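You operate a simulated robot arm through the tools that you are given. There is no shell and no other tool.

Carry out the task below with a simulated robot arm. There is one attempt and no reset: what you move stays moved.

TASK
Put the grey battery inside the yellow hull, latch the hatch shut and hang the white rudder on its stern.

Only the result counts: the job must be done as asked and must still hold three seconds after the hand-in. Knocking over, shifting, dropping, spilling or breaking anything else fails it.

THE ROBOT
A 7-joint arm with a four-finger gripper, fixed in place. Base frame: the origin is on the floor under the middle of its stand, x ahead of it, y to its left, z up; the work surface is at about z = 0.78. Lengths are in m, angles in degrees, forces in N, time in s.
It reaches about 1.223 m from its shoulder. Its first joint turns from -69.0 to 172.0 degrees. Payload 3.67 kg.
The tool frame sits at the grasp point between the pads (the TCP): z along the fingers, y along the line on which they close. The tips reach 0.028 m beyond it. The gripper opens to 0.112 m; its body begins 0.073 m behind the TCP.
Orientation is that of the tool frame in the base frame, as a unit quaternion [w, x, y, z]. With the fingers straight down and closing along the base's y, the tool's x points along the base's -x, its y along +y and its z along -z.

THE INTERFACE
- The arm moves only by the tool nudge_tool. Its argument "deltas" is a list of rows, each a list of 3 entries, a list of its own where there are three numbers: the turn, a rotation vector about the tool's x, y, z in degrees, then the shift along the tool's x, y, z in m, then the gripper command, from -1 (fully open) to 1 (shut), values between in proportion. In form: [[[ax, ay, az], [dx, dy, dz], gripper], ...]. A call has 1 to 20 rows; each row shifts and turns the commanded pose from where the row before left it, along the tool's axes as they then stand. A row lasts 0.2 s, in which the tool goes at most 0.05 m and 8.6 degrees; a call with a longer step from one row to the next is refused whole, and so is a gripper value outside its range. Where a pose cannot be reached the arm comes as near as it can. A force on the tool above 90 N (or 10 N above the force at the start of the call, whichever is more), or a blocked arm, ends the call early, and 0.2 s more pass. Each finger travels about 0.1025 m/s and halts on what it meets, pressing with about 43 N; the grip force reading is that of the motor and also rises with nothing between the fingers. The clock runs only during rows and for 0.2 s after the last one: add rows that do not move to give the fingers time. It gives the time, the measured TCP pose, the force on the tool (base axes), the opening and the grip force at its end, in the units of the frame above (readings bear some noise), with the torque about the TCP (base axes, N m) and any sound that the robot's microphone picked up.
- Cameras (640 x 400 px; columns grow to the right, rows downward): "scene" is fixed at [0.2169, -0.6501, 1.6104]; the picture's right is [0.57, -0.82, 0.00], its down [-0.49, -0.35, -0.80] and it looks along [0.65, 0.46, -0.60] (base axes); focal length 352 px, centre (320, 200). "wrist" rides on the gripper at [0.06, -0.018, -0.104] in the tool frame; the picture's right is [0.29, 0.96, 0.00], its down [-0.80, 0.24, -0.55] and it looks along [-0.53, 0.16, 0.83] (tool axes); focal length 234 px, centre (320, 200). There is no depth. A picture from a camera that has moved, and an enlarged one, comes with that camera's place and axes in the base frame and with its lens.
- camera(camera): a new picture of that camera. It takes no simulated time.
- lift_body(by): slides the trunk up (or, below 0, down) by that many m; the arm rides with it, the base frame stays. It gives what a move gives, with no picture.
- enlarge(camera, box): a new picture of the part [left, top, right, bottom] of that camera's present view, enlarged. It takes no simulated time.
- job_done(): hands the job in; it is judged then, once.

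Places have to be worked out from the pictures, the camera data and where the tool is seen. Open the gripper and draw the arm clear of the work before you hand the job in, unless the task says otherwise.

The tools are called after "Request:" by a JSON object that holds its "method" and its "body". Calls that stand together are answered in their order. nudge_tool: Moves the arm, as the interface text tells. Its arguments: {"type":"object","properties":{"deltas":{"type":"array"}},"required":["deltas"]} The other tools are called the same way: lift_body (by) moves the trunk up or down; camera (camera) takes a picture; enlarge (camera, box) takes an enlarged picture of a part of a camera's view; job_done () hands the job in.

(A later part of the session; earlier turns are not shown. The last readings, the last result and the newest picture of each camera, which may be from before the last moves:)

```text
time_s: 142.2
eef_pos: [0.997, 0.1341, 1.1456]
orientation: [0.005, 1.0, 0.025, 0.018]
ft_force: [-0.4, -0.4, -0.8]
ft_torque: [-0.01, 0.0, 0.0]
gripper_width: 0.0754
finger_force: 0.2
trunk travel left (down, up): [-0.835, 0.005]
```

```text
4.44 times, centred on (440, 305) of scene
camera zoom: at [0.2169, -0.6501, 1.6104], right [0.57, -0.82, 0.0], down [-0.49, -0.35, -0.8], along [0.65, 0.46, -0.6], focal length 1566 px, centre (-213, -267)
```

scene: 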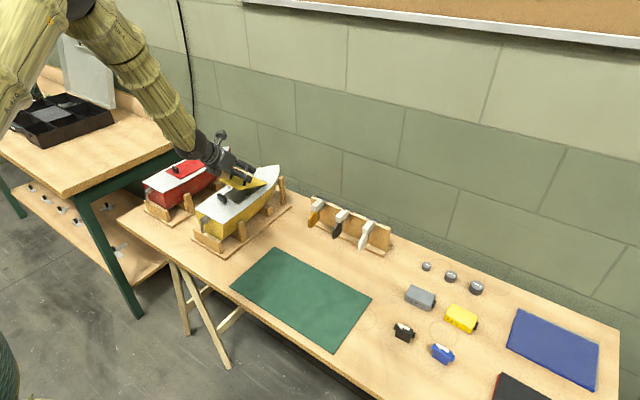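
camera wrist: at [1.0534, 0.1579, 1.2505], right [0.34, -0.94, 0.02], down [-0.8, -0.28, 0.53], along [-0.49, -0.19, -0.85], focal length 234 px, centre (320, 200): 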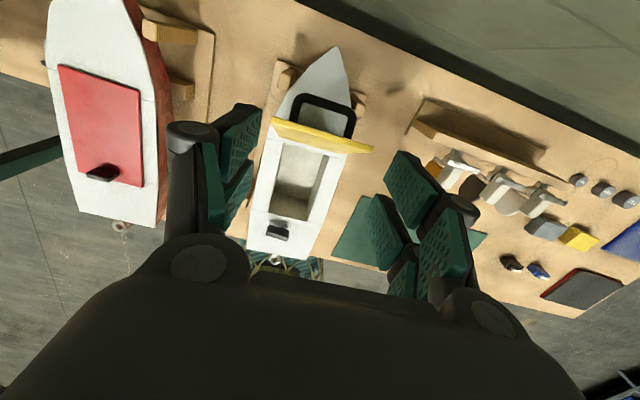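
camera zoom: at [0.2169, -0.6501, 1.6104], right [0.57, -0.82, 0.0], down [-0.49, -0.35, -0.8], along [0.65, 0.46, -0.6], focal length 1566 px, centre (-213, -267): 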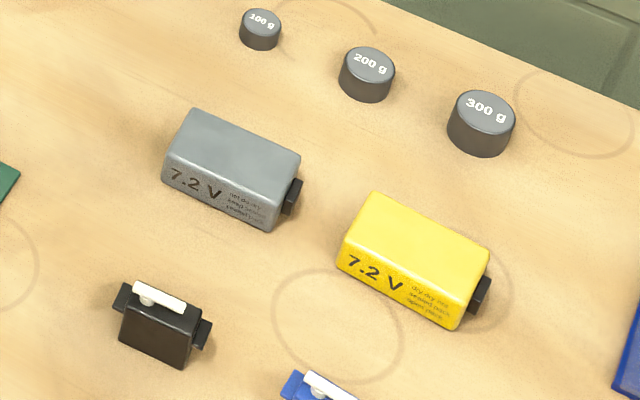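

Opening measured: x 0.807–0.935, y 0.09–0.162, floor about 0.075 m below deck. Now for the grey battery (about 0.89, −0.52): first I back the hand away from the open lid, high.

Request:
{"method": "nudge_tool", "body": {"deltas": [[[0, 0, 0], [0, 0, -0.03], -0.35], [[0, 0, 0], [-0.037, 0, -0.014], -0.2], [[0, 0, 0], [-0.037, 0, -0.012], 0.0], [[0, 0, 0], [-0.037, 0, -0.01], 0.0], [[0, 0, 0], [-0.037, 0, 0], 0.0], [[0, 0, 0], [0, 0, 0], 0.0], [[0, 0, 0], [0, 0, 0], 0.0]]}}

Request:
{"method": "camera", "body": {"camera": "scene"}}

```text
time_s: 143.8
eef_pos: [0.8468, 0.1277, 1.2074]
orientation: [0.005, 0.999, 0.026, 0.019]
ft_force: [-0.3, -0.8, -1.1]
ft_torque: [0.0, -0.02, 0.03]
gripper_width: 0.056
finger_force: 0.0
trunk travel left (down, up): [-0.835, 0.005]
```

```text
taken
```

scene: 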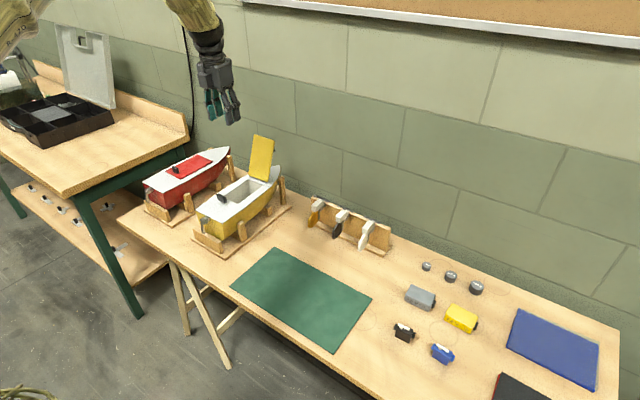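

Lid still open. I turn the hand to yaw about 94° at this height.

Request:
{"method": "nudge_tool", "body": {"deltas": [[[0, -2, 8], [0, 0, 0], 0.0], [[0, 0, 8], [0, 0, 0], 0.0], [[0, 0, 8], [0, 0, 0], 0.0], [[0, 0, 8], [0, 0, 0], 0.0], [[0, 0, 8], [0, 0, 0], 0.0], [[0, 0, 8], [0, 0, 0], 0.0], [[0, 0, 8], [0, 0, 0], 0.0], [[0, 0, 8], [0, 0, 0], 0.0], [[0, 0, 8], [0, 0, 0], 0.0], [[0, 0, 8], [0, 0, 0], 0.0], [[0, 0, 8], [0, 0, 0], 0.0], [[0, 0, 1], [0, 0, 0], 0.0], [[0, 0, 0], [0, 0, 0], 0.0], [[0, 0, 0], [0, 0, 0], 0.0]]}}

```text
time_s: 146.8
eef_pos: [0.8491, 0.1264, 1.2059]
orientation: [0.004, 0.731, -0.683, 0.003]
ft_force: [-0.7, -0.8, 0.3]
ft_torque: [0.04, 0.03, 0.01]
gripper_width: 0.056
finger_force: 0.1
trunk travel left (down, up): [-0.835, 0.005]
```

Now I travel across to the battery side at the same safe height.

Request:
{"method": "nudge_tool", "body": {"deltas": [[[0, 0, 0], [0.0477, 0.0033, 0], 0.0], [[0, 0, 0], [0.0477, 0.0033, 0], 0.0], [[0, 0, 0], [0.0477, 0.0033, 0], 0.0], [[0, 0, 0], [0.0477, 0.0033, 0], 0.0], [[0, 0, 0], [0.0477, 0.0033, 0], 0.0], [[0, 0, 0], [0.0477, 0.0033, 0], 0.0], [[0, 0, 0], [0.0477, 0.0033, 0], 0.0], [[0, 0, 0], [0.0477, 0.0033, 0], 0.0], [[0, 0, 0], [0.0477, 0.0033, 0], 0.0], [[0, 0, 0], [0.0477, 0.0033, 0], 0.0], [[0, 0, 0], [0.0477, 0.0033, 0], 0.0], [[0, 0, 0], [0, 0, 0], 0.0], [[0, 0, 0], [0, 0, 0], 0.0], [[0, 0, 0], [0, 0, 0], 0.0]]}}

Request:
{"method": "camera", "body": {"camera": "scene"}}

Request:
{"method": "camera", "body": {"camera": "wrist"}}

```text
time_s: 149.8
eef_pos: [0.8484, -0.3998, 1.2101]
orientation: [0.003, 0.73, -0.683, 0.004]
ft_force: [0.2, 0.0, -0.4]
ft_torque: [0.03, 0.01, 0.02]
gripper_width: 0.0558
finger_force: 0.0
trunk travel left (down, up): [-0.835, 0.005]
```

```text
taken
```

scene: 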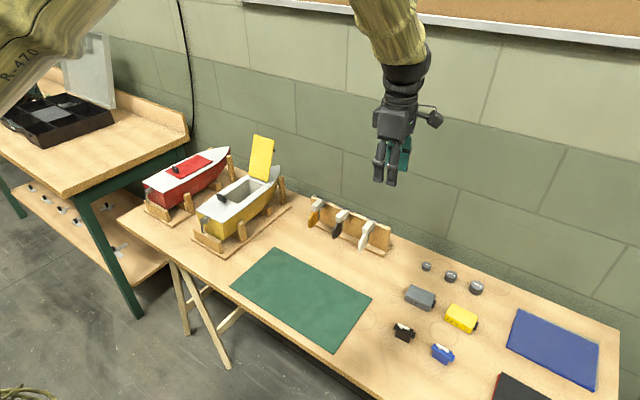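

```text
taken
camera wrist: at [0.87, -0.4571, 1.3138], right [-0.94, -0.35, 0.0], down [-0.29, 0.78, 0.55], along [-0.19, 0.51, -0.84], focal length 234 px, centre (320, 200)
```

wrist: 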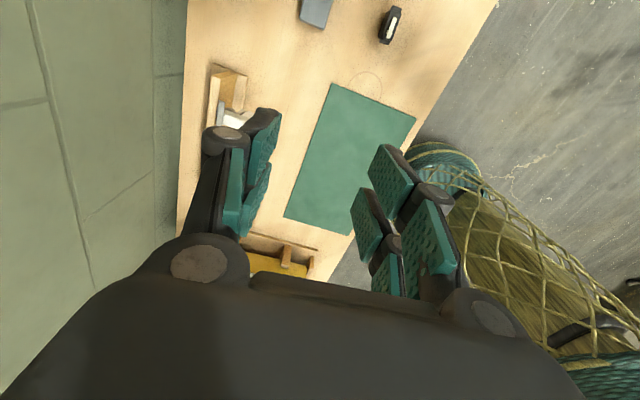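

I lean the hand 28° (so the wrist camera looks straight down and reach improves) and move over the battery, still high.

Request:
{"method": "nudge_tool", "body": {"deltas": [[[0, 7, 0], [0, 0, 0], 0.0], [[0, 7, 0], [0, 0, 0], 0.0], [[0, 7, 0], [0, 0, 0], 0.0], [[0, 7, 0], [0, 0, 0], 0.0], [[0, 0, 0], [0, 0, 0], 0.0], [[0, 0, 0], [0, 0, 0], 0.0], [[0, 0, 0], [0, 0, 0], 0.0]]}}

```text
time_s: 151.4
eef_pos: [0.8487, -0.3968, 1.2117]
orientation: [0.167, 0.709, -0.661, 0.181]
ft_force: [-0.8, -0.3, -0.5]
ft_torque: [0.01, 0.02, 0.0]
gripper_width: 0.0561
finger_force: 0.1
trunk travel left (down, up): [-0.835, 0.005]
```

Lean reached accurately. I lower the trunk by 0.25 m so the shoulder is level with the work over there.

Request:
{"method": "lift_body", "body": {"by": -0.25}}

Request:
{"method": "camera", "body": {"camera": "wrist"}}

Request:
{"method": "camera", "body": {"camera": "scene"}}

```text
time_s: 154.0
eef_pos: [0.8491, -0.3978, 0.9607]
orientation: [0.167, 0.708, -0.662, 0.18]
ft_force: [-0.5, 0.2, -0.3]
ft_torque: [-0.01, 0.02, -0.04]
gripper_width: 0.0559
finger_force: 0.1
trunk travel left (down, up): [-0.585, 0.255]
```

```text
taken
camera wrist: at [0.8664, -0.399, 1.08], right [-0.94, -0.32, 0.14], down [-0.31, 0.95, 0.11], along [-0.16, 0.06, -0.98], focal length 234 px, centre (320, 200)
```

wrist: 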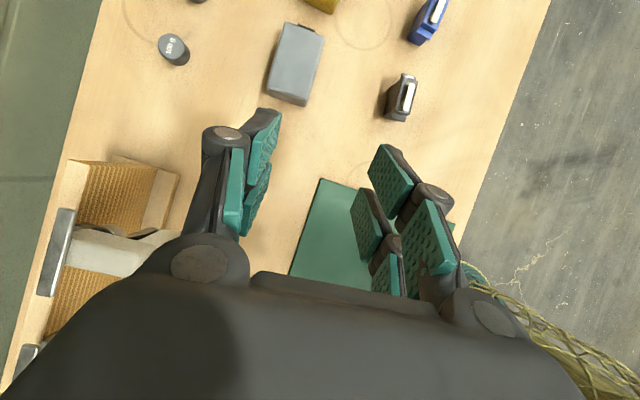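

```text
taken
```

scene: 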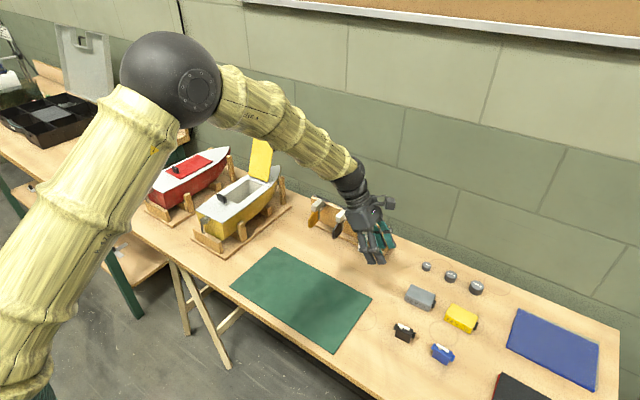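

From above, the battery's top centre is at about (0.897, −0.517), long axis along −y. I move to hover over it with a 66 mm opening.

Request:
{"method": "nudge_tool", "body": {"deltas": [[[0, 0, 0.6], [0.021, -0.009, 0.0288], -0.18], [[0, 0, 0], [0.021, -0.009, 0.0288], -0.18], [[0, 0, 0], [0.021, -0.009, 0.0288], -0.18], [[0, 0, 0], [0.0212, -0.0088, 0.0286], -0.18], [[0, 0, 0], [0, 0, 0], -0.18], [[0, 0, 0], [0, 0, 0], -0.18], [[0, 0, 0], [0, 0, 0], -0.18]]}}

Request:
{"method": "camera", "body": {"camera": "wrist"}}

Request:
{"method": "enlarge", "body": {"camera": "scene", "box": [340, 200, 500, 340]}}

```text
time_s: 155.6
eef_pos: [0.8917, -0.5252, 0.9003]
orientation: [0.167, 0.705, -0.665, 0.181]
ft_force: [-0.2, -0.7, 1.0]
ft_torque: [-0.01, 0.01, 0.01]
gripper_width: 0.0661
finger_force: 0.0
trunk travel left (down, up): [-0.585, 0.255]
```

```text
taken
camera wrist: at [0.9094, -0.5256, 1.0198], right [-0.94, -0.31, 0.13], down [-0.3, 0.95, 0.1], along [-0.16, 0.06, -0.99], focal length 234 px, centre (320, 200)
```

wrist: 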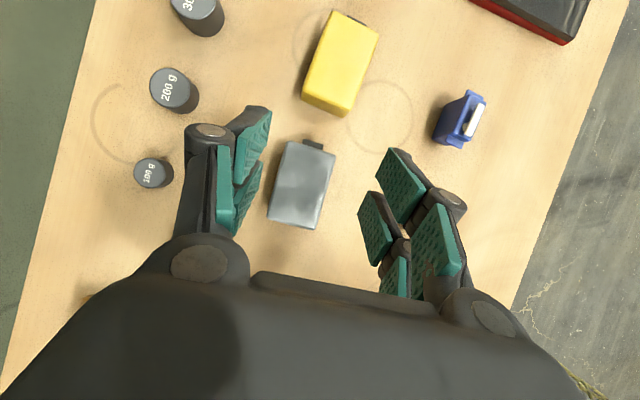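

```text
2.86 times, centred on (420, 270) of scene
camera zoom: at [0.2169, -0.6501, 1.6104], right [0.57, -0.82, 0.0], down [-0.49, -0.35, -0.8], along [0.65, 0.46, -0.6], focal length 1007 px, centre (34, 0)
```

zoom: 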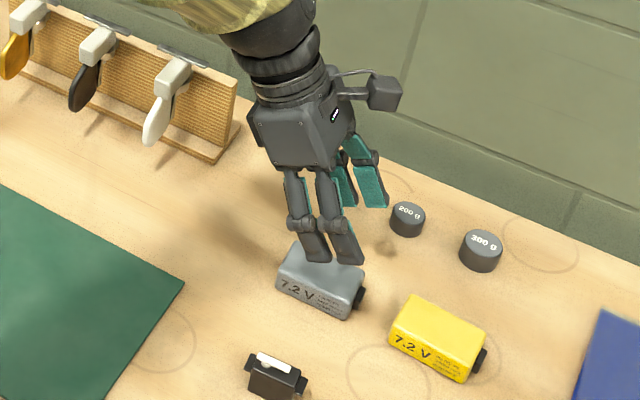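

Battery centre refined to (0.8955, −0.522). I descend vertically so the lower pads overlap the top 1–1.5 cm of the battery.

Request:
{"method": "nudge_tool", "body": {"deltas": [[[0, 0, 0], [-0.007, -0.0009, 0.0153], -0.18], [[0, 0, 0], [-0.007, -0.0009, 0.0153], -0.18], [[0, 0, 0], [-0.007, -0.0009, 0.0153], -0.18], [[0, 0, 0], [-0.0072, -0.0009, 0.0153], -0.18], [[0, 0, 0], [0, 0, 0], -0.18], [[0, 0, 0], [0, 0, 0], -0.18], [[0, 0, 0], [0, 0, 0], -0.18]]}}

Request:
{"method": "camera", "body": {"camera": "wrist"}}

Request:
{"method": "enlarge", "body": {"camera": "scene", "box": [380, 240, 480, 330]}}

```text
time_s: 157.2
eef_pos: [0.8968, -0.5296, 0.8329]
orientation: [0.168, 0.704, -0.666, 0.181]
ft_force: [-0.4, -0.1, 0.1]
ft_torque: [-0.02, 0.03, -0.03]
gripper_width: 0.0663
finger_force: 0.0
trunk travel left (down, up): [-0.585, 0.255]
```

```text
taken
camera wrist: at [0.914, -0.5298, 0.9524], right [-0.94, -0.31, 0.13], down [-0.3, 0.95, 0.1], along [-0.16, 0.06, -0.99], focal length 234 px, centre (320, 200)
```

wrist: 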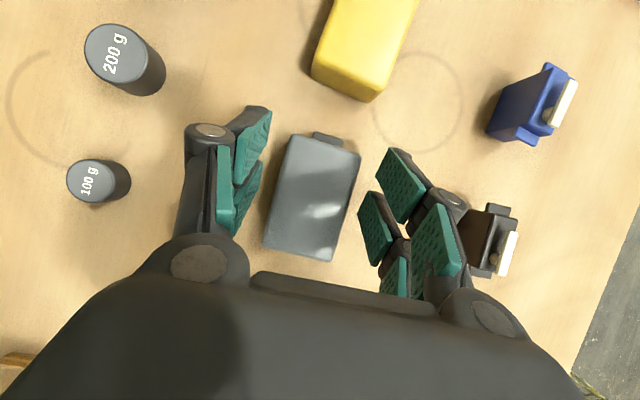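

```text
4.44 times, centred on (430, 285) of scene
camera zoom: at [0.2169, -0.6501, 1.6104], right [0.57, -0.82, 0.0], down [-0.49, -0.35, -0.8], along [0.65, 0.46, -0.6], focal length 1566 px, centre (-169, -178)
```

zoom: 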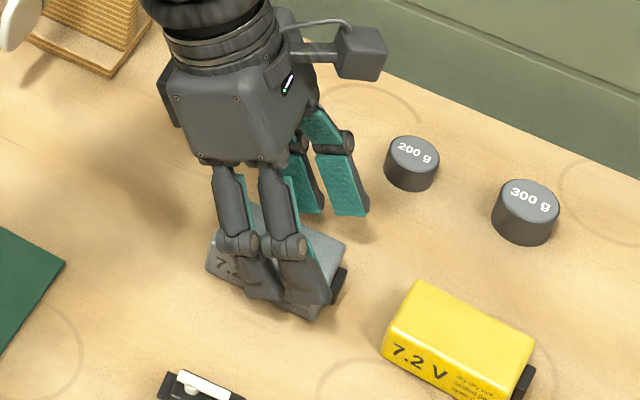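

The battery lies centred between the fingers. I close on it in steps.

Request:
{"method": "nudge_tool", "body": {"deltas": [[[0, 0, 0], [0, 0, 0], 0.0], [[0, 0, 0], [0, 0, 0], 0.12], [[0, 0, 0], [0, 0, 0], 0.2], [[0, 0, 0], [0, 0, 0], 0.3], [[0, 0, 0], [0, 0, 0], 0.5], [[0, 0, 0], [0, 0, 0], 0.5]]}}

Request:
{"method": "camera", "body": {"camera": "wrist"}}

```text
time_s: 158.6
eef_pos: [0.8963, -0.5293, 0.8333]
orientation: [0.167, 0.705, -0.665, 0.18]
ft_force: [-1.8, -1.0, -0.1]
ft_torque: [0.02, -0.02, 0.02]
gripper_width: 0.0478
finger_force: 43.0
trunk travel left (down, up): [-0.585, 0.255]
```

```text
taken
camera wrist: at [0.9139, -0.53, 0.9524], right [-0.94, -0.31, 0.13], down [-0.3, 0.95, 0.1], along [-0.16, 0.06, -0.99], focal length 234 px, centre (320, 200)
```

wrist: 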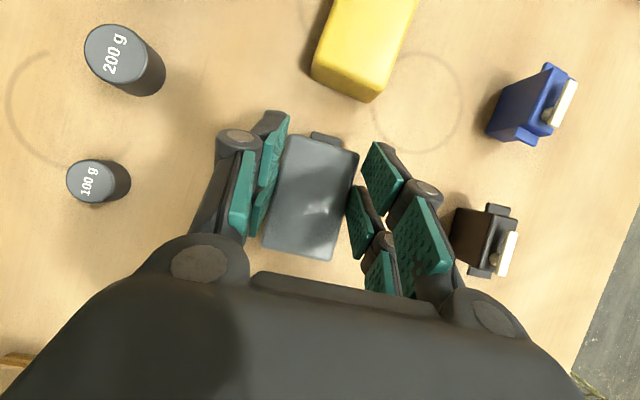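

Gripped: the battery is 48 mm wide. I lift it straight up.

Request:
{"method": "nudge_tool", "body": {"deltas": [[[0, 0, 0], [0.0048, 0, -0.0088], 0.6], [[0, 0, 0], [0.0095, 0, -0.0176], 0.6], [[0, 0, 0], [0.0143, 0, -0.0264], 0.6], [[0, 0, 0], [0.0143, 0, -0.0264], 0.6], [[0, 0, 0], [0.0143, 0, -0.0264], 0.6], [[0, 0, 0], [0, 0, 0], 0.6], [[0, 0, 0], [0, 0, 0], 0.6]]}}

Request:
{"method": "camera", "body": {"camera": "wrist"}}

Request:
{"method": "enlarge", "body": {"camera": "scene", "box": [350, 190, 510, 330]}}

```text
time_s: 160.2
eef_pos: [0.8955, -0.5285, 0.9533]
orientation: [0.167, 0.704, -0.666, 0.181]
ft_force: [-1.0, 0.6, -2.5]
ft_torque: [-0.01, -0.03, -0.01]
gripper_width: 0.0479
finger_force: 43.3
trunk travel left (down, up): [-0.585, 0.255]
```

```text
taken
camera wrist: at [0.913, -0.5294, 1.0718], right [-0.94, -0.31, 0.13], down [-0.3, 0.95, 0.1], along [-0.16, 0.06, -0.99], focal length 234 px, centre (320, 200)
```

wrist: 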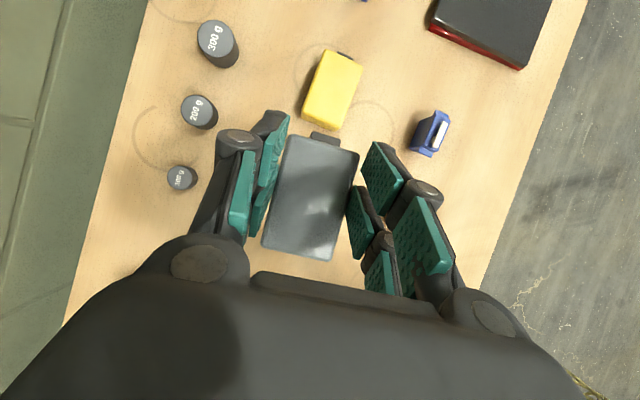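

```text
2.86 times, centred on (430, 260) of scene
camera zoom: at [0.2169, -0.6501, 1.6104], right [0.57, -0.82, 0.0], down [-0.49, -0.35, -0.8], along [0.65, 0.46, -0.6], focal length 1007 px, centre (6, 29)
```

zoom: 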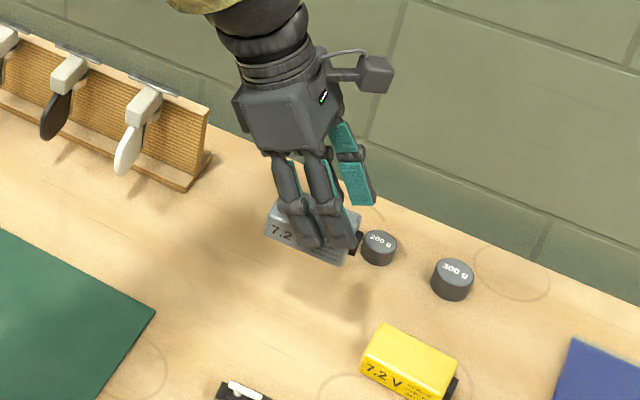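

Held firmly (about 250 g). I pull back toward the robot a little, then raise the trunk for the placing posture.

Request:
{"method": "nudge_tool", "body": {"deltas": [[[0, 0, 0], [-0.0306, 0.0246, -0.0167], 0.6], [[0, 0, 0], [-0.0306, 0.0246, -0.0167], 0.6], [[0, 0, 0], [-0.0305, 0.0246, -0.0168], 0.6], [[0, 0, 0], [0, 0, 0], 0.6], [[0, 0, 0], [0, 0, 0], 0.6]]}}

Request:
{"method": "lift_body", "body": {"by": 0.25}}

Request:
{"method": "camera", "body": {"camera": "scene"}}

```text
time_s: 161.4
eef_pos: [0.8145, -0.4282, 0.9535]
orientation: [0.167, 0.705, -0.665, 0.181]
ft_force: [-0.3, 0.0, -2.6]
ft_torque: [-0.02, -0.01, 0.01]
gripper_width: 0.0475
finger_force: 43.6
trunk travel left (down, up): [-0.585, 0.255]
```

```text
time_s: 164.0
eef_pos: [0.8156, -0.4279, 1.2026]
orientation: [0.167, 0.705, -0.665, 0.181]
ft_force: [0.4, -0.4, -3.2]
ft_torque: [-0.03, 0.03, 0.02]
gripper_width: 0.0476
finger_force: 43.3
trunk travel left (down, up): [-0.835, 0.005]
```

```text
taken
```

scene: 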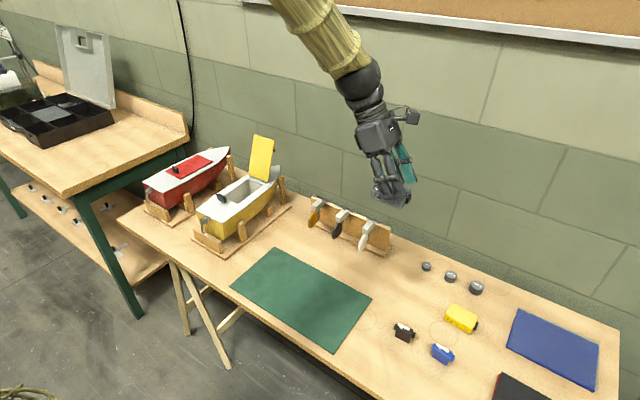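

Now I turn hand and battery together by about +90° around the vertical so the battery's long side will line up with the hull.

Request:
{"method": "nudge_tool", "body": {"deltas": [[[3.82, -0.04, -7.03], [0, 0, 0], 0.6], [[3.82, -0.04, -7.03], [0, 0, 0], 0.6], [[3.82, -0.04, -7.03], [0, 0, 0], 0.6], [[3.82, -0.04, -7.03], [0, 0, 0], 0.6], [[3.82, -0.04, -7.03], [0, 0, 0], 0.6], [[3.82, -0.04, -7.03], [0, 0, 0], 0.6], [[3.82, -0.04, -7.03], [0, 0, 0], 0.6], [[3.82, -0.04, -7.03], [0, 0, 0], 0.6], [[3.82, -0.04, -7.03], [0, 0, 0], 0.6], [[3.82, -0.04, -7.03], [0, 0, 0], 0.6], [[3.82, -0.04, -7.03], [0, 0, 0], 0.6], [[0.8, 0, -1.4], [0, 0, 0], 0.6], [[0, 0, 0], [0, 0, 0], 0.6], [[0, 0, 0], [0, 0, 0], 0.6], [[0, 0, 0], [0, 0, 0], 0.6]]}}

Request:
{"method": "camera", "body": {"camera": "wrist"}}

Request:
{"method": "camera", "body": {"camera": "scene"}}

```text
time_s: 167.2
eef_pos: [0.8159, -0.4291, 1.2024]
orientation: [-0.009, 0.969, 0.025, 0.247]
ft_force: [-0.6, 0.5, -3.4]
ft_torque: [0.0, 0.0, -0.02]
gripper_width: 0.0474
finger_force: 42.4
trunk travel left (down, up): [-0.835, 0.005]
```

```text
taken
camera wrist: at [0.8182, -0.4107, 1.3218], right [0.3, -0.94, 0.13], down [-0.95, -0.29, 0.1], along [-0.06, -0.16, -0.99], focal length 234 px, centre (320, 200)
```

wrist: 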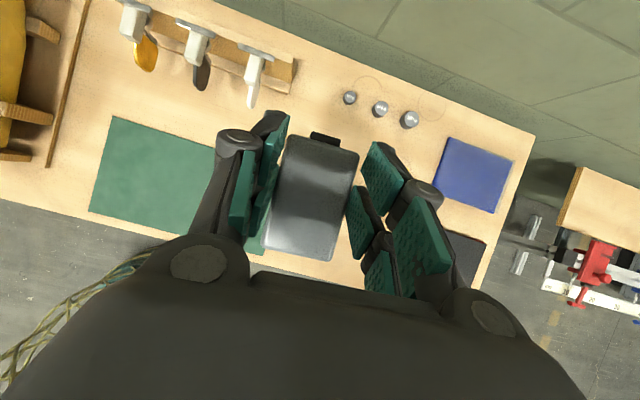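

```text
taken
```

scene: 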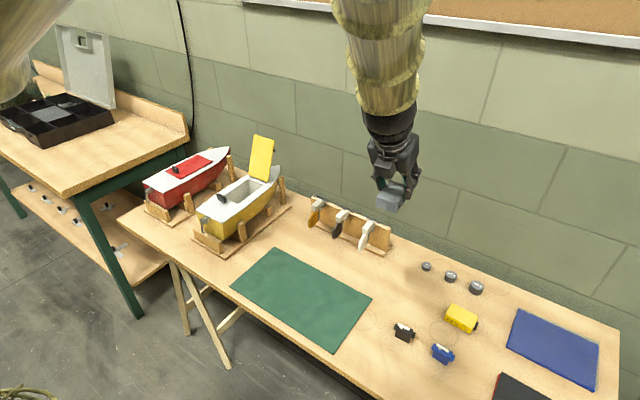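

Battery aligned with the hull direction. I carry it across at z 1.2 m to above the opening, well over the lid and rudder rack.

Request:
{"method": "nudge_tool", "body": {"deltas": [[[0, 0, 0], [0.0062, -0.0461, 0.0036], 0.6], [[0, 0, 0], [0.0062, -0.0461, 0.0036], 0.6], [[0, 0, 0], [0.0062, -0.0461, 0.0036], 0.6], [[0, 0, 0], [0.0062, -0.0461, 0.0036], 0.6], [[0, 0, 0], [0.0062, -0.0461, 0.0036], 0.6], [[0, 0, 0], [0.0062, -0.0461, 0.0036], 0.6], [[0, 0, 0], [0.0062, -0.0461, 0.0036], 0.6], [[0, 0, 0], [0.0062, -0.0461, 0.0036], 0.6], [[0, 0, 0], [0.0062, -0.0461, 0.0036], 0.6], [[0, 0, 0], [0.0062, -0.0461, 0.0036], 0.6], [[0, 0, 0], [0.0062, -0.0461, 0.0036], 0.6], [[0, 0, 0], [0.0062, -0.0461, 0.0036], 0.6], [[0, 0, 0], [0, 0, 0], 0.6], [[0, 0, 0], [0, 0, 0], 0.6], [[0, 0, 0], [0, 0, 0], 0.6]]}}

Request:
{"method": "camera", "body": {"camera": "wrist"}}

Request:
{"method": "camera", "body": {"camera": "scene"}}

```text
time_s: 170.4
eef_pos: [0.8722, 0.1296, 1.2035]
orientation: [-0.009, 0.969, 0.025, 0.247]
ft_force: [0.3, 0.2, -3.1]
ft_torque: [0.01, -0.03, 0.01]
gripper_width: 0.0474
finger_force: 42.8
trunk travel left (down, up): [-0.835, 0.005]
```

```text
taken
camera wrist: at [0.8747, 0.1469, 1.322], right [0.3, -0.94, 0.13], down [-0.95, -0.29, 0.1], along [-0.06, -0.16, -0.99], focal length 234 px, centre (320, 200)
```

wrist: 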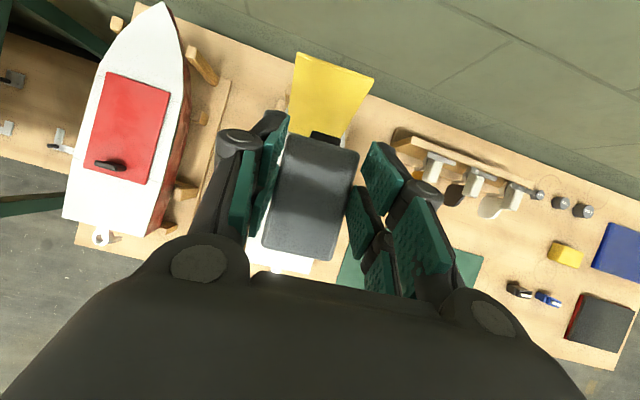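

```text
taken
```

scene: 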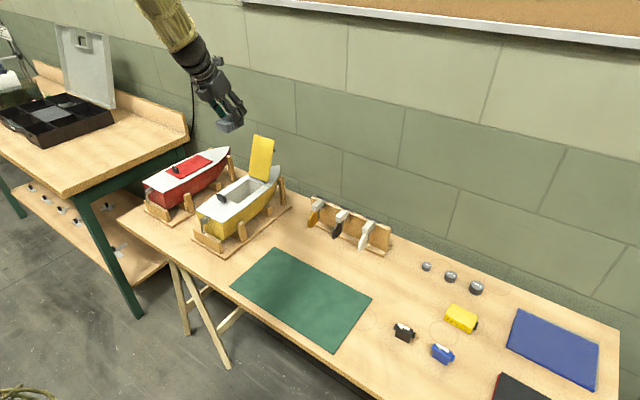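

Right above the hull. I descend until the battery's bottom is about 5 cm above the deck and check alignment with the opening.

Request:
{"method": "nudge_tool", "body": {"deltas": [[[0, 0, 0], [-0.0172, 0.0007, 0.0316], 0.6], [[0, 0, 0], [-0.0172, 0.0007, 0.0316], 0.6], [[0, 0, 0], [-0.0172, 0.0007, 0.0316], 0.6], [[0, 0, 0], [-0.0172, 0.0007, 0.0316], 0.6], [[0, 0, 0], [-0.0172, 0.0007, 0.0316], 0.6], [[0, 0, 0], [0, 0, 0], 0.6], [[0, 0, 0], [0, 0, 0], 0.6], [[0, 0, 0], [0, 0, 0], 0.6]]}}

Request:
{"method": "camera", "body": {"camera": "wrist"}}

Request:
{"method": "enlarge", "body": {"camera": "scene", "box": [180, 110, 310, 220]}}

```text
time_s: 172.2
eef_pos: [0.8738, 0.1272, 1.0218]
orientation: [-0.009, 0.969, 0.024, 0.247]
ft_force: [-0.6, 0.0, -3.5]
ft_torque: [0.03, -0.04, -0.03]
gripper_width: 0.0473
finger_force: 43.1
trunk travel left (down, up): [-0.835, 0.005]
```

```text
taken
camera wrist: at [0.8762, 0.1447, 1.1417], right [0.3, -0.94, 0.13], down [-0.95, -0.29, 0.1], along [-0.06, -0.16, -0.99], focal length 234 px, centre (320, 200)
```

wrist: 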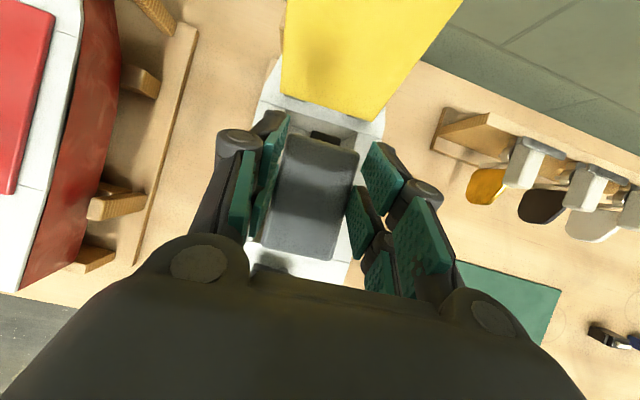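

```text
3.64 times, centred on (245, 165) of scene
camera zoom: at [0.2169, -0.6501, 1.6104], right [0.57, -0.82, 0.0], down [-0.49, -0.35, -0.8], along [0.65, 0.46, -0.6], focal length 1281 px, centre (593, 327)
```

zoom: 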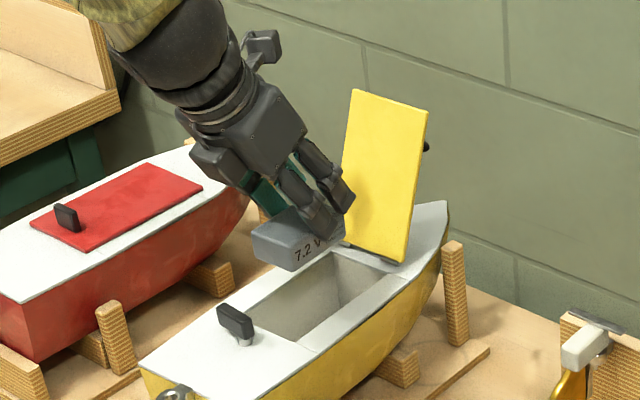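

Battery centre is at (0.8666, 0.127), opening centre about (0.871, 0.126), with ~12 mm clearance each side. I lower until the fingertips are just above the deck (the fingers are too wide to go in).

Request:
{"method": "nudge_tool", "body": {"deltas": [[[0, 0, 0], [-0.0084, 0, 0.0154], 0.6], [[0, 0, 0], [-0.0084, 0, 0.0154], 0.6], [[0, 0, 0], [-0.0084, 0, 0.0154], 0.6], [[0, 0, 0], [-0.0063, 0, 0.0116], 0.6], [[0, 0, 0], [0, 0, 0], 0.6], [[0, 0, 0], [0, 0, 0], 0.6], [[0, 0, 0], [0, 0, 0], 0.6]]}}

Request:
{"method": "camera", "body": {"camera": "wrist"}}

Request:
{"method": "enlarge", "body": {"camera": "scene", "box": [190, 130, 300, 220]}}

```text
time_s: 173.8
eef_pos: [0.8723, 0.1275, 0.9574]
orientation: [-0.01, 0.969, 0.026, 0.247]
ft_force: [-0.4, 0.6, -3.4]
ft_torque: [-0.01, -0.09, 0.0]
gripper_width: 0.0476
finger_force: 42.6
trunk travel left (down, up): [-0.835, 0.005]
```

```text
taken
camera wrist: at [0.8752, 0.1448, 1.0768], right [0.3, -0.94, 0.13], down [-0.95, -0.29, 0.1], along [-0.06, -0.16, -0.99], focal length 234 px, centre (320, 200)
```

wrist: 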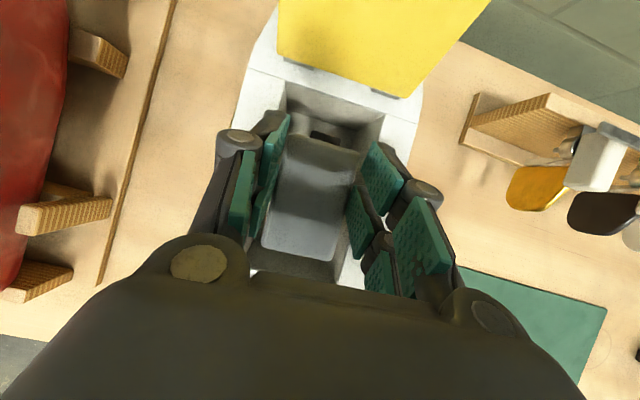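

```text
4.44 times, centred on (245, 175) of scene
camera zoom: at [0.2169, -0.6501, 1.6104], right [0.57, -0.82, 0.0], down [-0.49, -0.35, -0.8], along [0.65, 0.46, -0.6], focal length 1566 px, centre (653, 311)
```

zoom: 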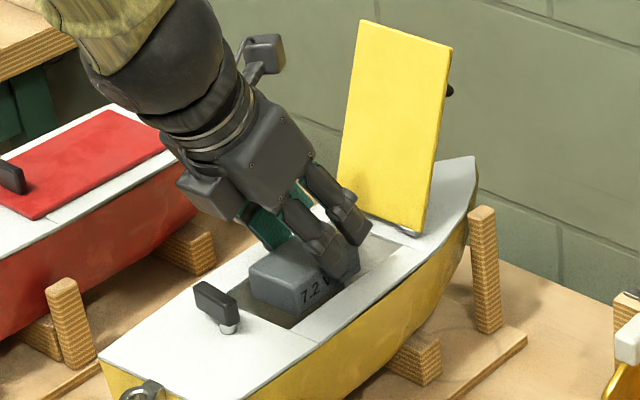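

The battery is partly inside the opening and the fingertips are just over the deck edges. I lower 5 mm more, then release it into the hold.

Request:
{"method": "nudge_tool", "body": {"deltas": [[[0, 0, 0], [-0.0022, 0, 0.0044], 0.6], [[0, 0, 0], [0, 0, 0], 0.6], [[0, 0, 0], [0, 0, 0], 0.6], [[0, 0, 0], [0, 0, 0], 0.1], [[0, 0, 0], [0, 0, 0], 0.05], [[0, 0, 0], [0, 0, 0], 0.0], [[0, 0, 0], [0, 0, 0], 0.0]]}}

Request:
{"method": "camera", "body": {"camera": "wrist"}}

Request:
{"method": "enlarge", "body": {"camera": "scene", "box": [190, 130, 300, 220]}}

```text
time_s: 175.4
eef_pos: [0.8725, 0.1263, 0.9535]
orientation: [-0.01, 0.969, 0.025, 0.247]
ft_force: [-0.3, -0.3, -0.4]
ft_torque: [0.05, 0.0, 0.0]
gripper_width: 0.0561
finger_force: 0.0
trunk travel left (down, up): [-0.835, 0.005]
```

```text
taken
camera wrist: at [0.8749, 0.1447, 1.0722], right [0.3, -0.94, 0.13], down [-0.95, -0.29, 0.1], along [-0.06, -0.16, -0.99], focal length 234 px, centre (320, 200)
```

wrist: 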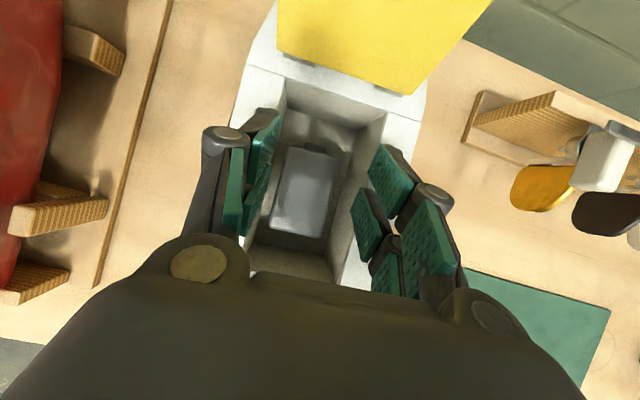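

```text
4.44 times, centred on (245, 175) of scene
camera zoom: at [0.2169, -0.6501, 1.6104], right [0.57, -0.82, 0.0], down [-0.49, -0.35, -0.8], along [0.65, 0.46, -0.6], focal length 1566 px, centre (653, 311)
```

zoom: 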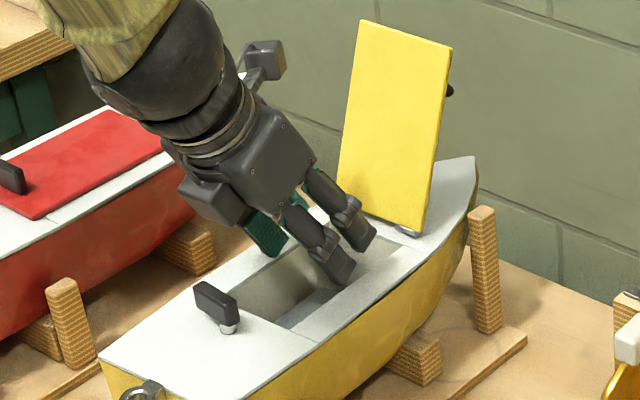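

The battery lies flat inside the hold. I raise the hand straight up out of the way.

Request:
{"method": "nudge_tool", "body": {"deltas": [[[0, 0, 0], [0.0096, 0, -0.0176], 0.0], [[0, 0, 0], [0.0192, 0, -0.0352], 0.0], [[0, 0, 0], [0.0192, 0, -0.0352], 0.0], [[0, 0, 0], [0.0192, 0, -0.0352], 0.0], [[0, 0, 0], [0.0192, 0, -0.0352], 0.0], [[0, 0, 0], [0.0192, 0, -0.0352], 0.0], [[0, 0, 0], [0, 0, 0], 0.0], [[0, 0, 0], [0, 0, 0], 0.0]]}}

Request:
{"method": "camera", "body": {"camera": "wrist"}}

Request:
{"method": "enlarge", "body": {"camera": "scene", "box": [190, 130, 300, 220]}}

```text
time_s: 177.2
eef_pos: [0.8716, 0.1258, 1.1741]
orientation: [-0.009, 0.969, 0.025, 0.247]
ft_force: [0.0, 0.9, 0.9]
ft_torque: [0.03, 0.01, -0.02]
gripper_width: 0.0562
finger_force: 0.0
trunk travel left (down, up): [-0.835, 0.005]
```

```text
taken
camera wrist: at [0.8742, 0.1435, 1.2934], right [0.3, -0.94, 0.13], down [-0.95, -0.29, 0.1], along [-0.06, -0.16, -0.99], focal length 234 px, centre (320, 200)
```

wrist: 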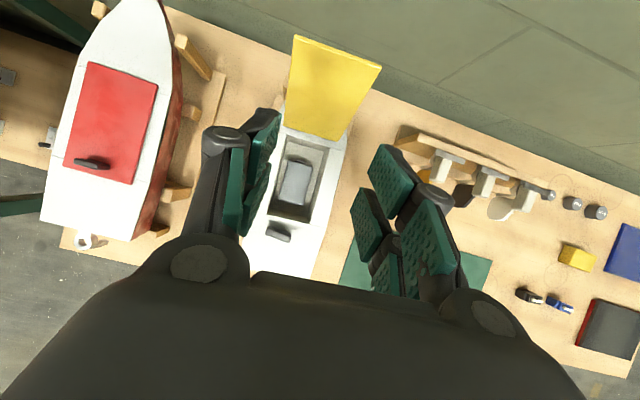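

```text
4.44 times, centred on (245, 175) of scene
camera zoom: at [0.2169, -0.6501, 1.6104], right [0.57, -0.82, 0.0], down [-0.49, -0.35, -0.8], along [0.65, 0.46, -0.6], focal length 1566 px, centre (653, 311)
```

zoom: 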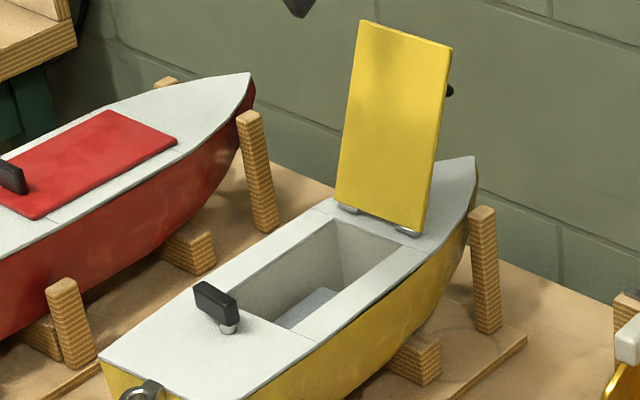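

Battery is inside and the lid is still open at about 113° (top edge near x 1.003, z 1.053). To close it gently I'll straddle its top edge with the fingers (closing along x). First I bring the hand upright and turn it to yaw 92°.

Request:
{"method": "nudge_tool", "body": {"deltas": [[[0, -7, 0], [0, 0, -0.01], 0.2], [[0, -7, 0], [0, 0, -0.01], 0.4], [[0, -7, 0], [0, 0, -0.01], 0.4], [[0, -7, 0], [0, 0, 0], 0.4], [[0, 0, 8], [0, 0, 0], 0.4], [[0, 0, 8], [0, 0, 0], 0.4], [[0, 0, 8], [0, 0, 0], 0.4], [[0, 0, 8], [0, 0, 0], 0.4], [[0, 0, 8], [0, 0, 0], 0.4], [[0, 0, 8], [0, 0, 0], 0.4], [[0, 0, 8], [0, 0, 0], 0.4], [[0, 0, 8], [0, 0, 0], 0.4], [[0, 0, 8], [0, 0, 0], 0.4], [[0, 0, 8], [0, 0, 0], 0.4], [[0, 0, 8], [0, 0, 0], 0.4], [[0, 0, 2.5], [0, 0, 0], 0.4], [[0, 0, 0], [0, 0, 0], 0.4], [[0, 0, 0], [0, 0, 0], 0.4]]}}

```text
time_s: 181.0
eef_pos: [0.8621, 0.1243, 1.2018]
orientation: [-0.006, 0.723, -0.691, 0.001]
ft_force: [0.8, 0.1, 0.5]
ft_torque: [0.01, 0.02, 0.0]
gripper_width: 0.0336
finger_force: 0.1
trunk travel left (down, up): [-0.835, 0.005]
```

Now I lean 10° forward and move to just above the lid's top edge.

Request:
{"method": "nudge_tool", "body": {"deltas": [[[5, 0, 0], [0, 0, 0], 0.4], [[5, 0, 0], [0, 0, 0], 0.4], [[0, 0, 0], [-0.0006, -0.0305, 0.0236], 0.4], [[0, 0, 0], [-0.0006, -0.0305, 0.0236], 0.4], [[0, 0, 0], [-0.0007, -0.0305, 0.0236], 0.4], [[0, 0, 0], [-0.0007, -0.0306, 0.0236], 0.4], [[0, 0, 0], [0, 0, 0], 0.4], [[0, 0, 0], [0, 0, 0], 0.4], [[0, 0, 0], [0, 0, 0], 0.4]]}}

Request:
{"method": "camera", "body": {"camera": "wrist"}}

Request:
{"method": "enlarge", "body": {"camera": "scene", "box": [200, 90, 330, 210]}}

```text
time_s: 183.0
eef_pos: [0.9997, 0.133, 1.1305]
orientation: [-0.068, 0.719, -0.689, 0.062]
ft_force: [-0.5, 0.1, 0.4]
ft_torque: [0.0, -0.02, -0.03]
gripper_width: 0.0336
finger_force: 0.1
trunk travel left (down, up): [-0.835, 0.005]
```

```text
taken
camera wrist: at [1.0003, 0.0739, 1.2351], right [-0.93, -0.33, -0.18], down [-0.37, 0.78, 0.5], along [-0.03, 0.53, -0.84], focal length 234 px, centre (320, 200)
```

wrist: 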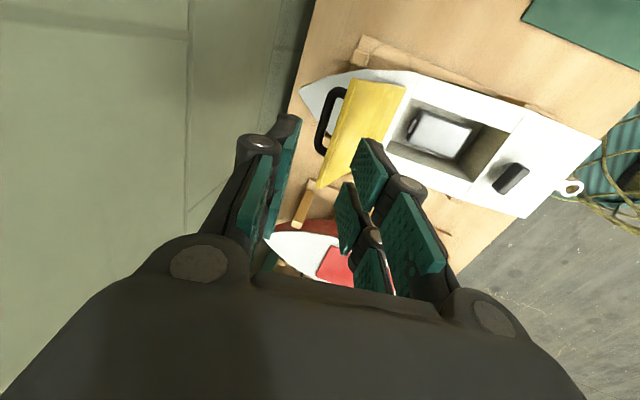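

```text
3.33 times, centred on (265, 150) of scene
camera zoom: at [0.2169, -0.6501, 1.6104], right [0.57, -0.82, 0.0], down [-0.49, -0.35, -0.8], along [0.65, 0.46, -0.6], focal length 1174 px, centre (503, 367)
```

zoom: 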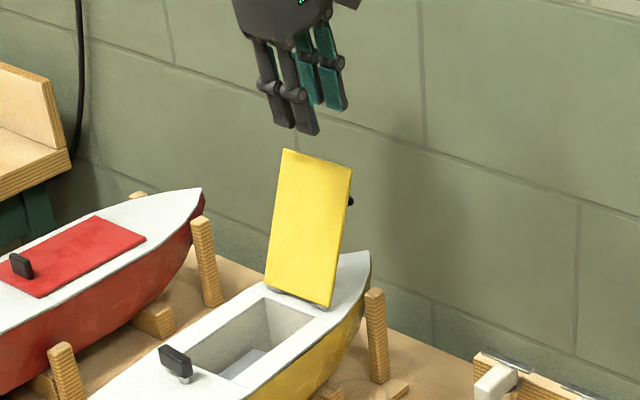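

The lid's top edge is confirmed at (1.004, 0.133, 1.0535). I lower the fingers so they straddle it by about 18 mm, one pair behind, one in front.

Request:
{"method": "nudge_tool", "body": {"deltas": [[[0, 0, 0], [0, 0.003, 0.0166], 0.4], [[0, 0, 0], [0, 0.003, 0.0166], 0.4], [[0, 0, 0], [0, 0.003, 0.0166], 0.4], [[0, 0, 0], [0, 0.003, 0.0166], 0.4], [[0, 0, 0], [0, 0, 0], 0.4], [[0, 0, 0], [0, 0, 0], 0.4], [[0, 0, 0], [0, 0, 0], 0.4]]}}

Request:
{"method": "camera", "body": {"camera": "wrist"}}

Request:
{"method": "enlarge", "body": {"camera": "scene", "box": [200, 100, 320, 210]}}

```text
time_s: 184.6
eef_pos: [0.9992, 0.133, 1.0636]
orientation: [-0.068, 0.719, -0.689, 0.062]
ft_force: [0.6, -0.9, 0.2]
ft_torque: [-0.02, 0.03, 0.0]
gripper_width: 0.0338
finger_force: 0.1
trunk travel left (down, up): [-0.835, 0.005]
```

```text
taken
camera wrist: at [1.0006, 0.0744, 1.1681], right [-0.93, -0.33, -0.18], down [-0.37, 0.78, 0.51], along [-0.03, 0.53, -0.84], focal length 234 px, centre (320, 200)
```

wrist: 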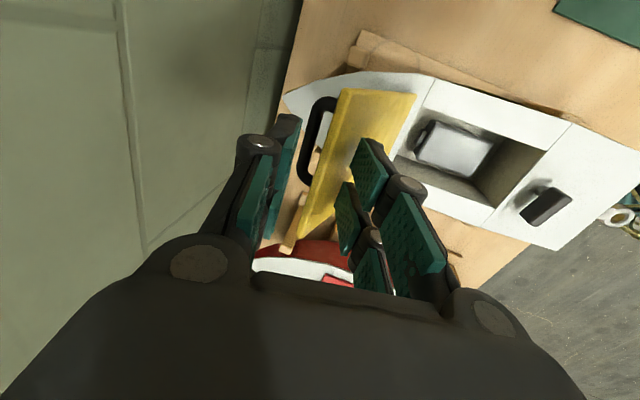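

```text
3.64 times, centred on (260, 155) of scene
camera zoom: at [0.2169, -0.6501, 1.6104], right [0.57, -0.82, 0.0], down [-0.49, -0.35, -0.8], along [0.65, 0.46, -0.6], focal length 1281 px, centre (538, 364)
```

zoom: 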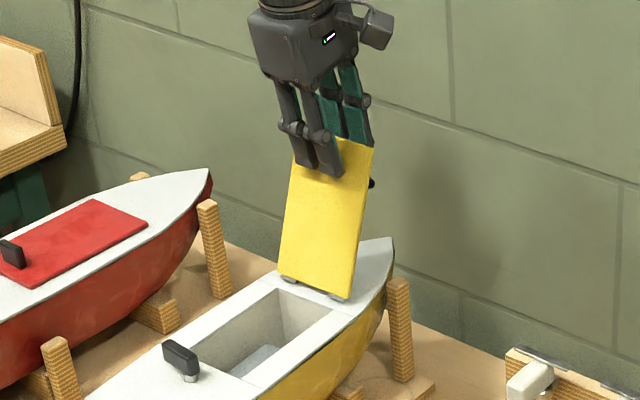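

The fingers straddle the top edge without contact. I pull it back toward vertical with the rear fingers.

Request:
{"method": "nudge_tool", "body": {"deltas": [[[0, 0, 0], [0, 0.01, -0.0045], 0.46], [[0, 0, 0], [0, 0.01, -0.0045], 0.46], [[0, 0, 0], [0, 0.01, -0.0045], 0.46], [[0, 0, 0], [0, 0.01, -0.0045], 0.46], [[0, 0, 0], [0, 0, 0], 0.46], [[0, 0, 0], [0, 0, 0], 0.46]]}}

Request:
{"method": "camera", "body": {"camera": "wrist"}}

Request:
{"method": "enlarge", "body": {"camera": "scene", "box": [200, 100, 320, 210]}}

```text
time_s: 186.0
eef_pos: [0.9562, 0.1314, 1.0746]
orientation: [-0.069, 0.719, -0.689, 0.062]
ft_force: [-0.8, -0.2, 0.6]
ft_torque: [0.02, -0.01, -0.01]
gripper_width: 0.0302
finger_force: 0.0
trunk travel left (down, up): [-0.835, 0.005]
```

```text
taken
camera wrist: at [0.9578, 0.0722, 1.179], right [-0.93, -0.33, -0.18], down [-0.37, 0.78, 0.51], along [-0.03, 0.53, -0.84], focal length 234 px, centre (320, 200)
```

wrist: 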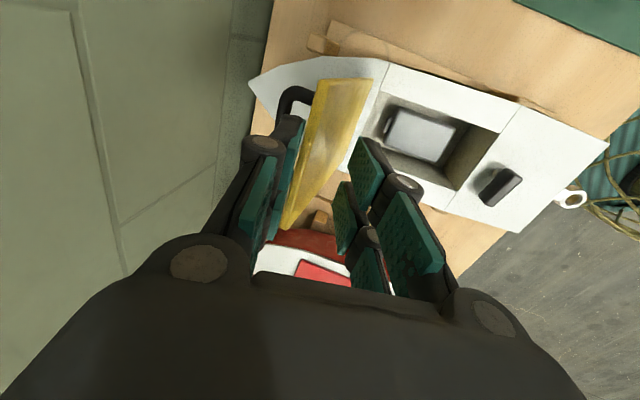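

```text
3.64 times, centred on (260, 155) of scene
camera zoom: at [0.2169, -0.6501, 1.6104], right [0.57, -0.82, 0.0], down [-0.49, -0.35, -0.8], along [0.65, 0.46, -0.6], focal length 1281 px, centre (538, 364)
```

zoom: 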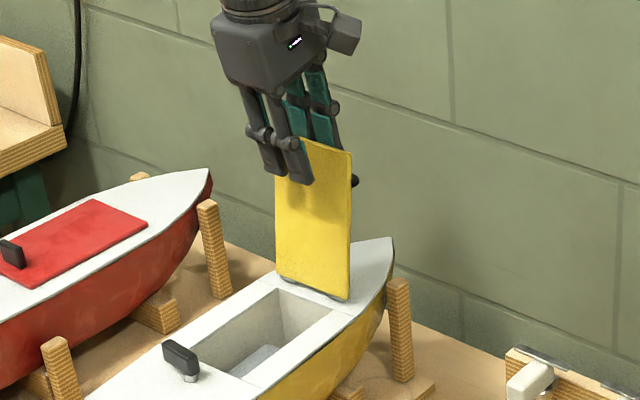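

The lid follows, now near 100°. I continue past vertical to about 80°, narrowing the gap so the front fingers catch it softly.

Request:
{"method": "nudge_tool", "body": {"deltas": [[[0, 0, 0], [0, 0.0094, -0.0015], 0.56], [[0, 0, 0], [0, 0.0094, -0.0015], 0.6], [[0, 0, 0], [0, 0.0094, -0.001], 0.65], [[0, 0, 0], [0, 0.0094, -0.001], 0.7], [[0, 0, 0], [0, 0, 0], 0.7], [[0, 0, 0], [0, 0, 0], 0.7]]}}

Request:
{"method": "camera", "body": {"camera": "wrist"}}

Request:
{"method": "enlarge", "body": {"camera": "scene", "box": [200, 100, 320, 210]}}

```text
time_s: 187.4
eef_pos: [0.9175, 0.1298, 1.0732]
orientation: [-0.069, 0.719, -0.688, 0.062]
ft_force: [-0.2, 0.1, -0.2]
ft_torque: [0.02, 0.02, -0.01]
gripper_width: 0.017
finger_force: 0.0
trunk travel left (down, up): [-0.835, 0.005]
```

```text
taken
camera wrist: at [0.9204, 0.0707, 1.1767], right [-0.93, -0.33, -0.18], down [-0.37, 0.78, 0.5], along [-0.03, 0.53, -0.84], focal length 234 px, centre (320, 200)
```

wrist: 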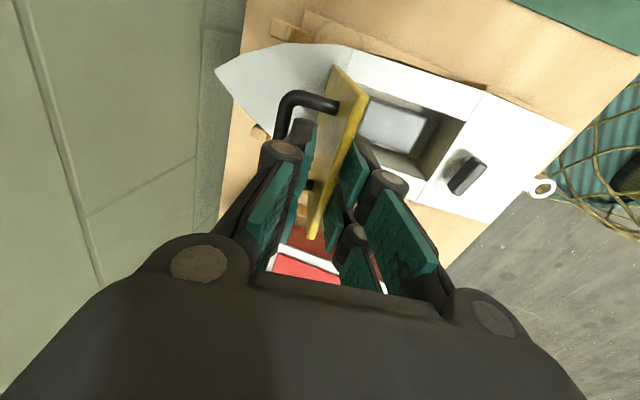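

```text
3.64 times, centred on (260, 155) of scene
camera zoom: at [0.2169, -0.6501, 1.6104], right [0.57, -0.82, 0.0], down [-0.49, -0.35, -0.8], along [0.65, 0.46, -0.6], focal length 1281 px, centre (538, 364)
```

zoom: 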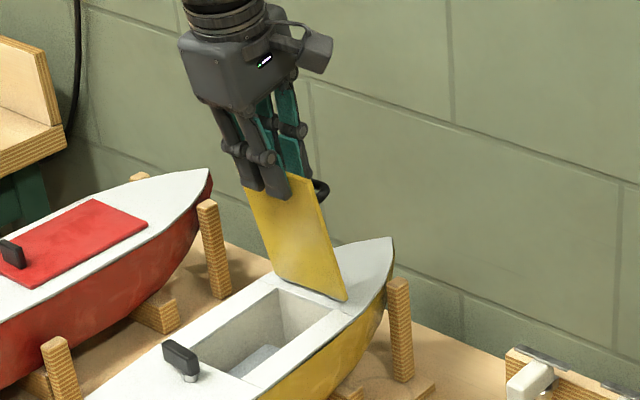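

The lid is past vertical and resting on the front fingers at about 78°. I follow it down, rotating the hand with it, 20° first.

Request:
{"method": "nudge_tool", "body": {"deltas": [[[4, 0, 0], [0, 0.011, 0.0005], 0.7], [[4, 0, 0], [0, 0.011, 0.0005], 0.7], [[4, 0, 0], [0, 0.011, 0.0005], 0.7], [[4, 0, 0], [0, 0.011, 0.0005], 0.7], [[4, 0, 0], [0, 0.011, 0.0005], 0.7], [[0, 0, 0], [0, 0, 0], 0.7], [[0, 0, 0], [0, 0, 0], 0.7]]}}

Request:
{"method": "camera", "body": {"camera": "wrist"}}

Request:
{"method": "enlarge", "body": {"camera": "scene", "box": [190, 110, 310, 220]}}

```text
time_s: 189.0
eef_pos: [0.8732, 0.1251, 1.0553]
orientation: [-0.179, 0.698, -0.672, 0.172]
ft_force: [-0.7, 0.4, 0.6]
ft_torque: [0.03, 0.0, -0.01]
gripper_width: 0.0168
finger_force: 0.5
out of reach, approached as far as the arm can: row 5
trunk travel left (down, up): [-0.835, 0.005]
```

```text
taken
camera wrist: at [0.8422, 0.065, 1.1536], right [-0.83, -0.32, -0.46], down [-0.51, 0.78, 0.37], along [0.24, 0.54, -0.81], focal length 234 px, centre (320, 200)
```

wrist: 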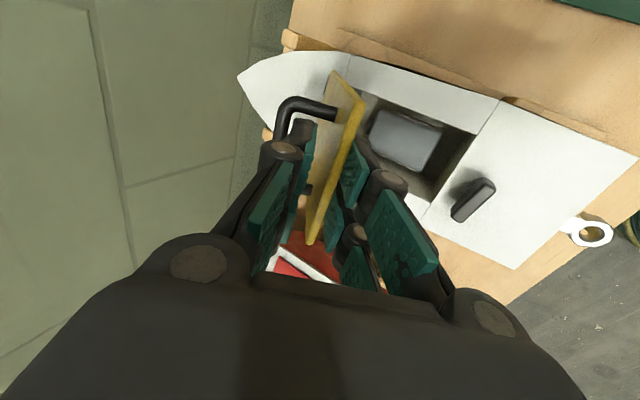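

```text
3.64 times, centred on (250, 165) of scene
camera zoom: at [0.2169, -0.6501, 1.6104], right [0.57, -0.82, 0.0], down [-0.49, -0.35, -0.8], along [0.65, 0.46, -0.6], focal length 1281 px, centre (574, 327)
```

zoom: 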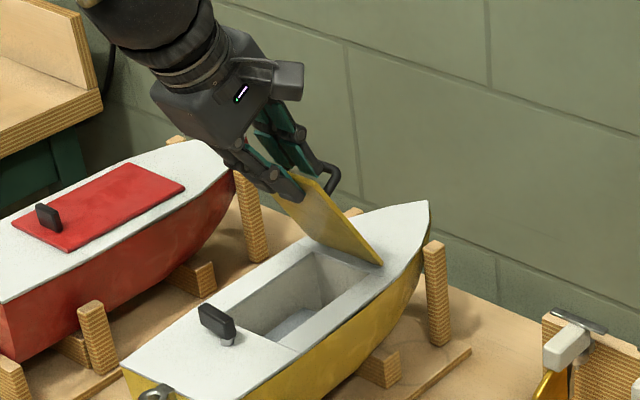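

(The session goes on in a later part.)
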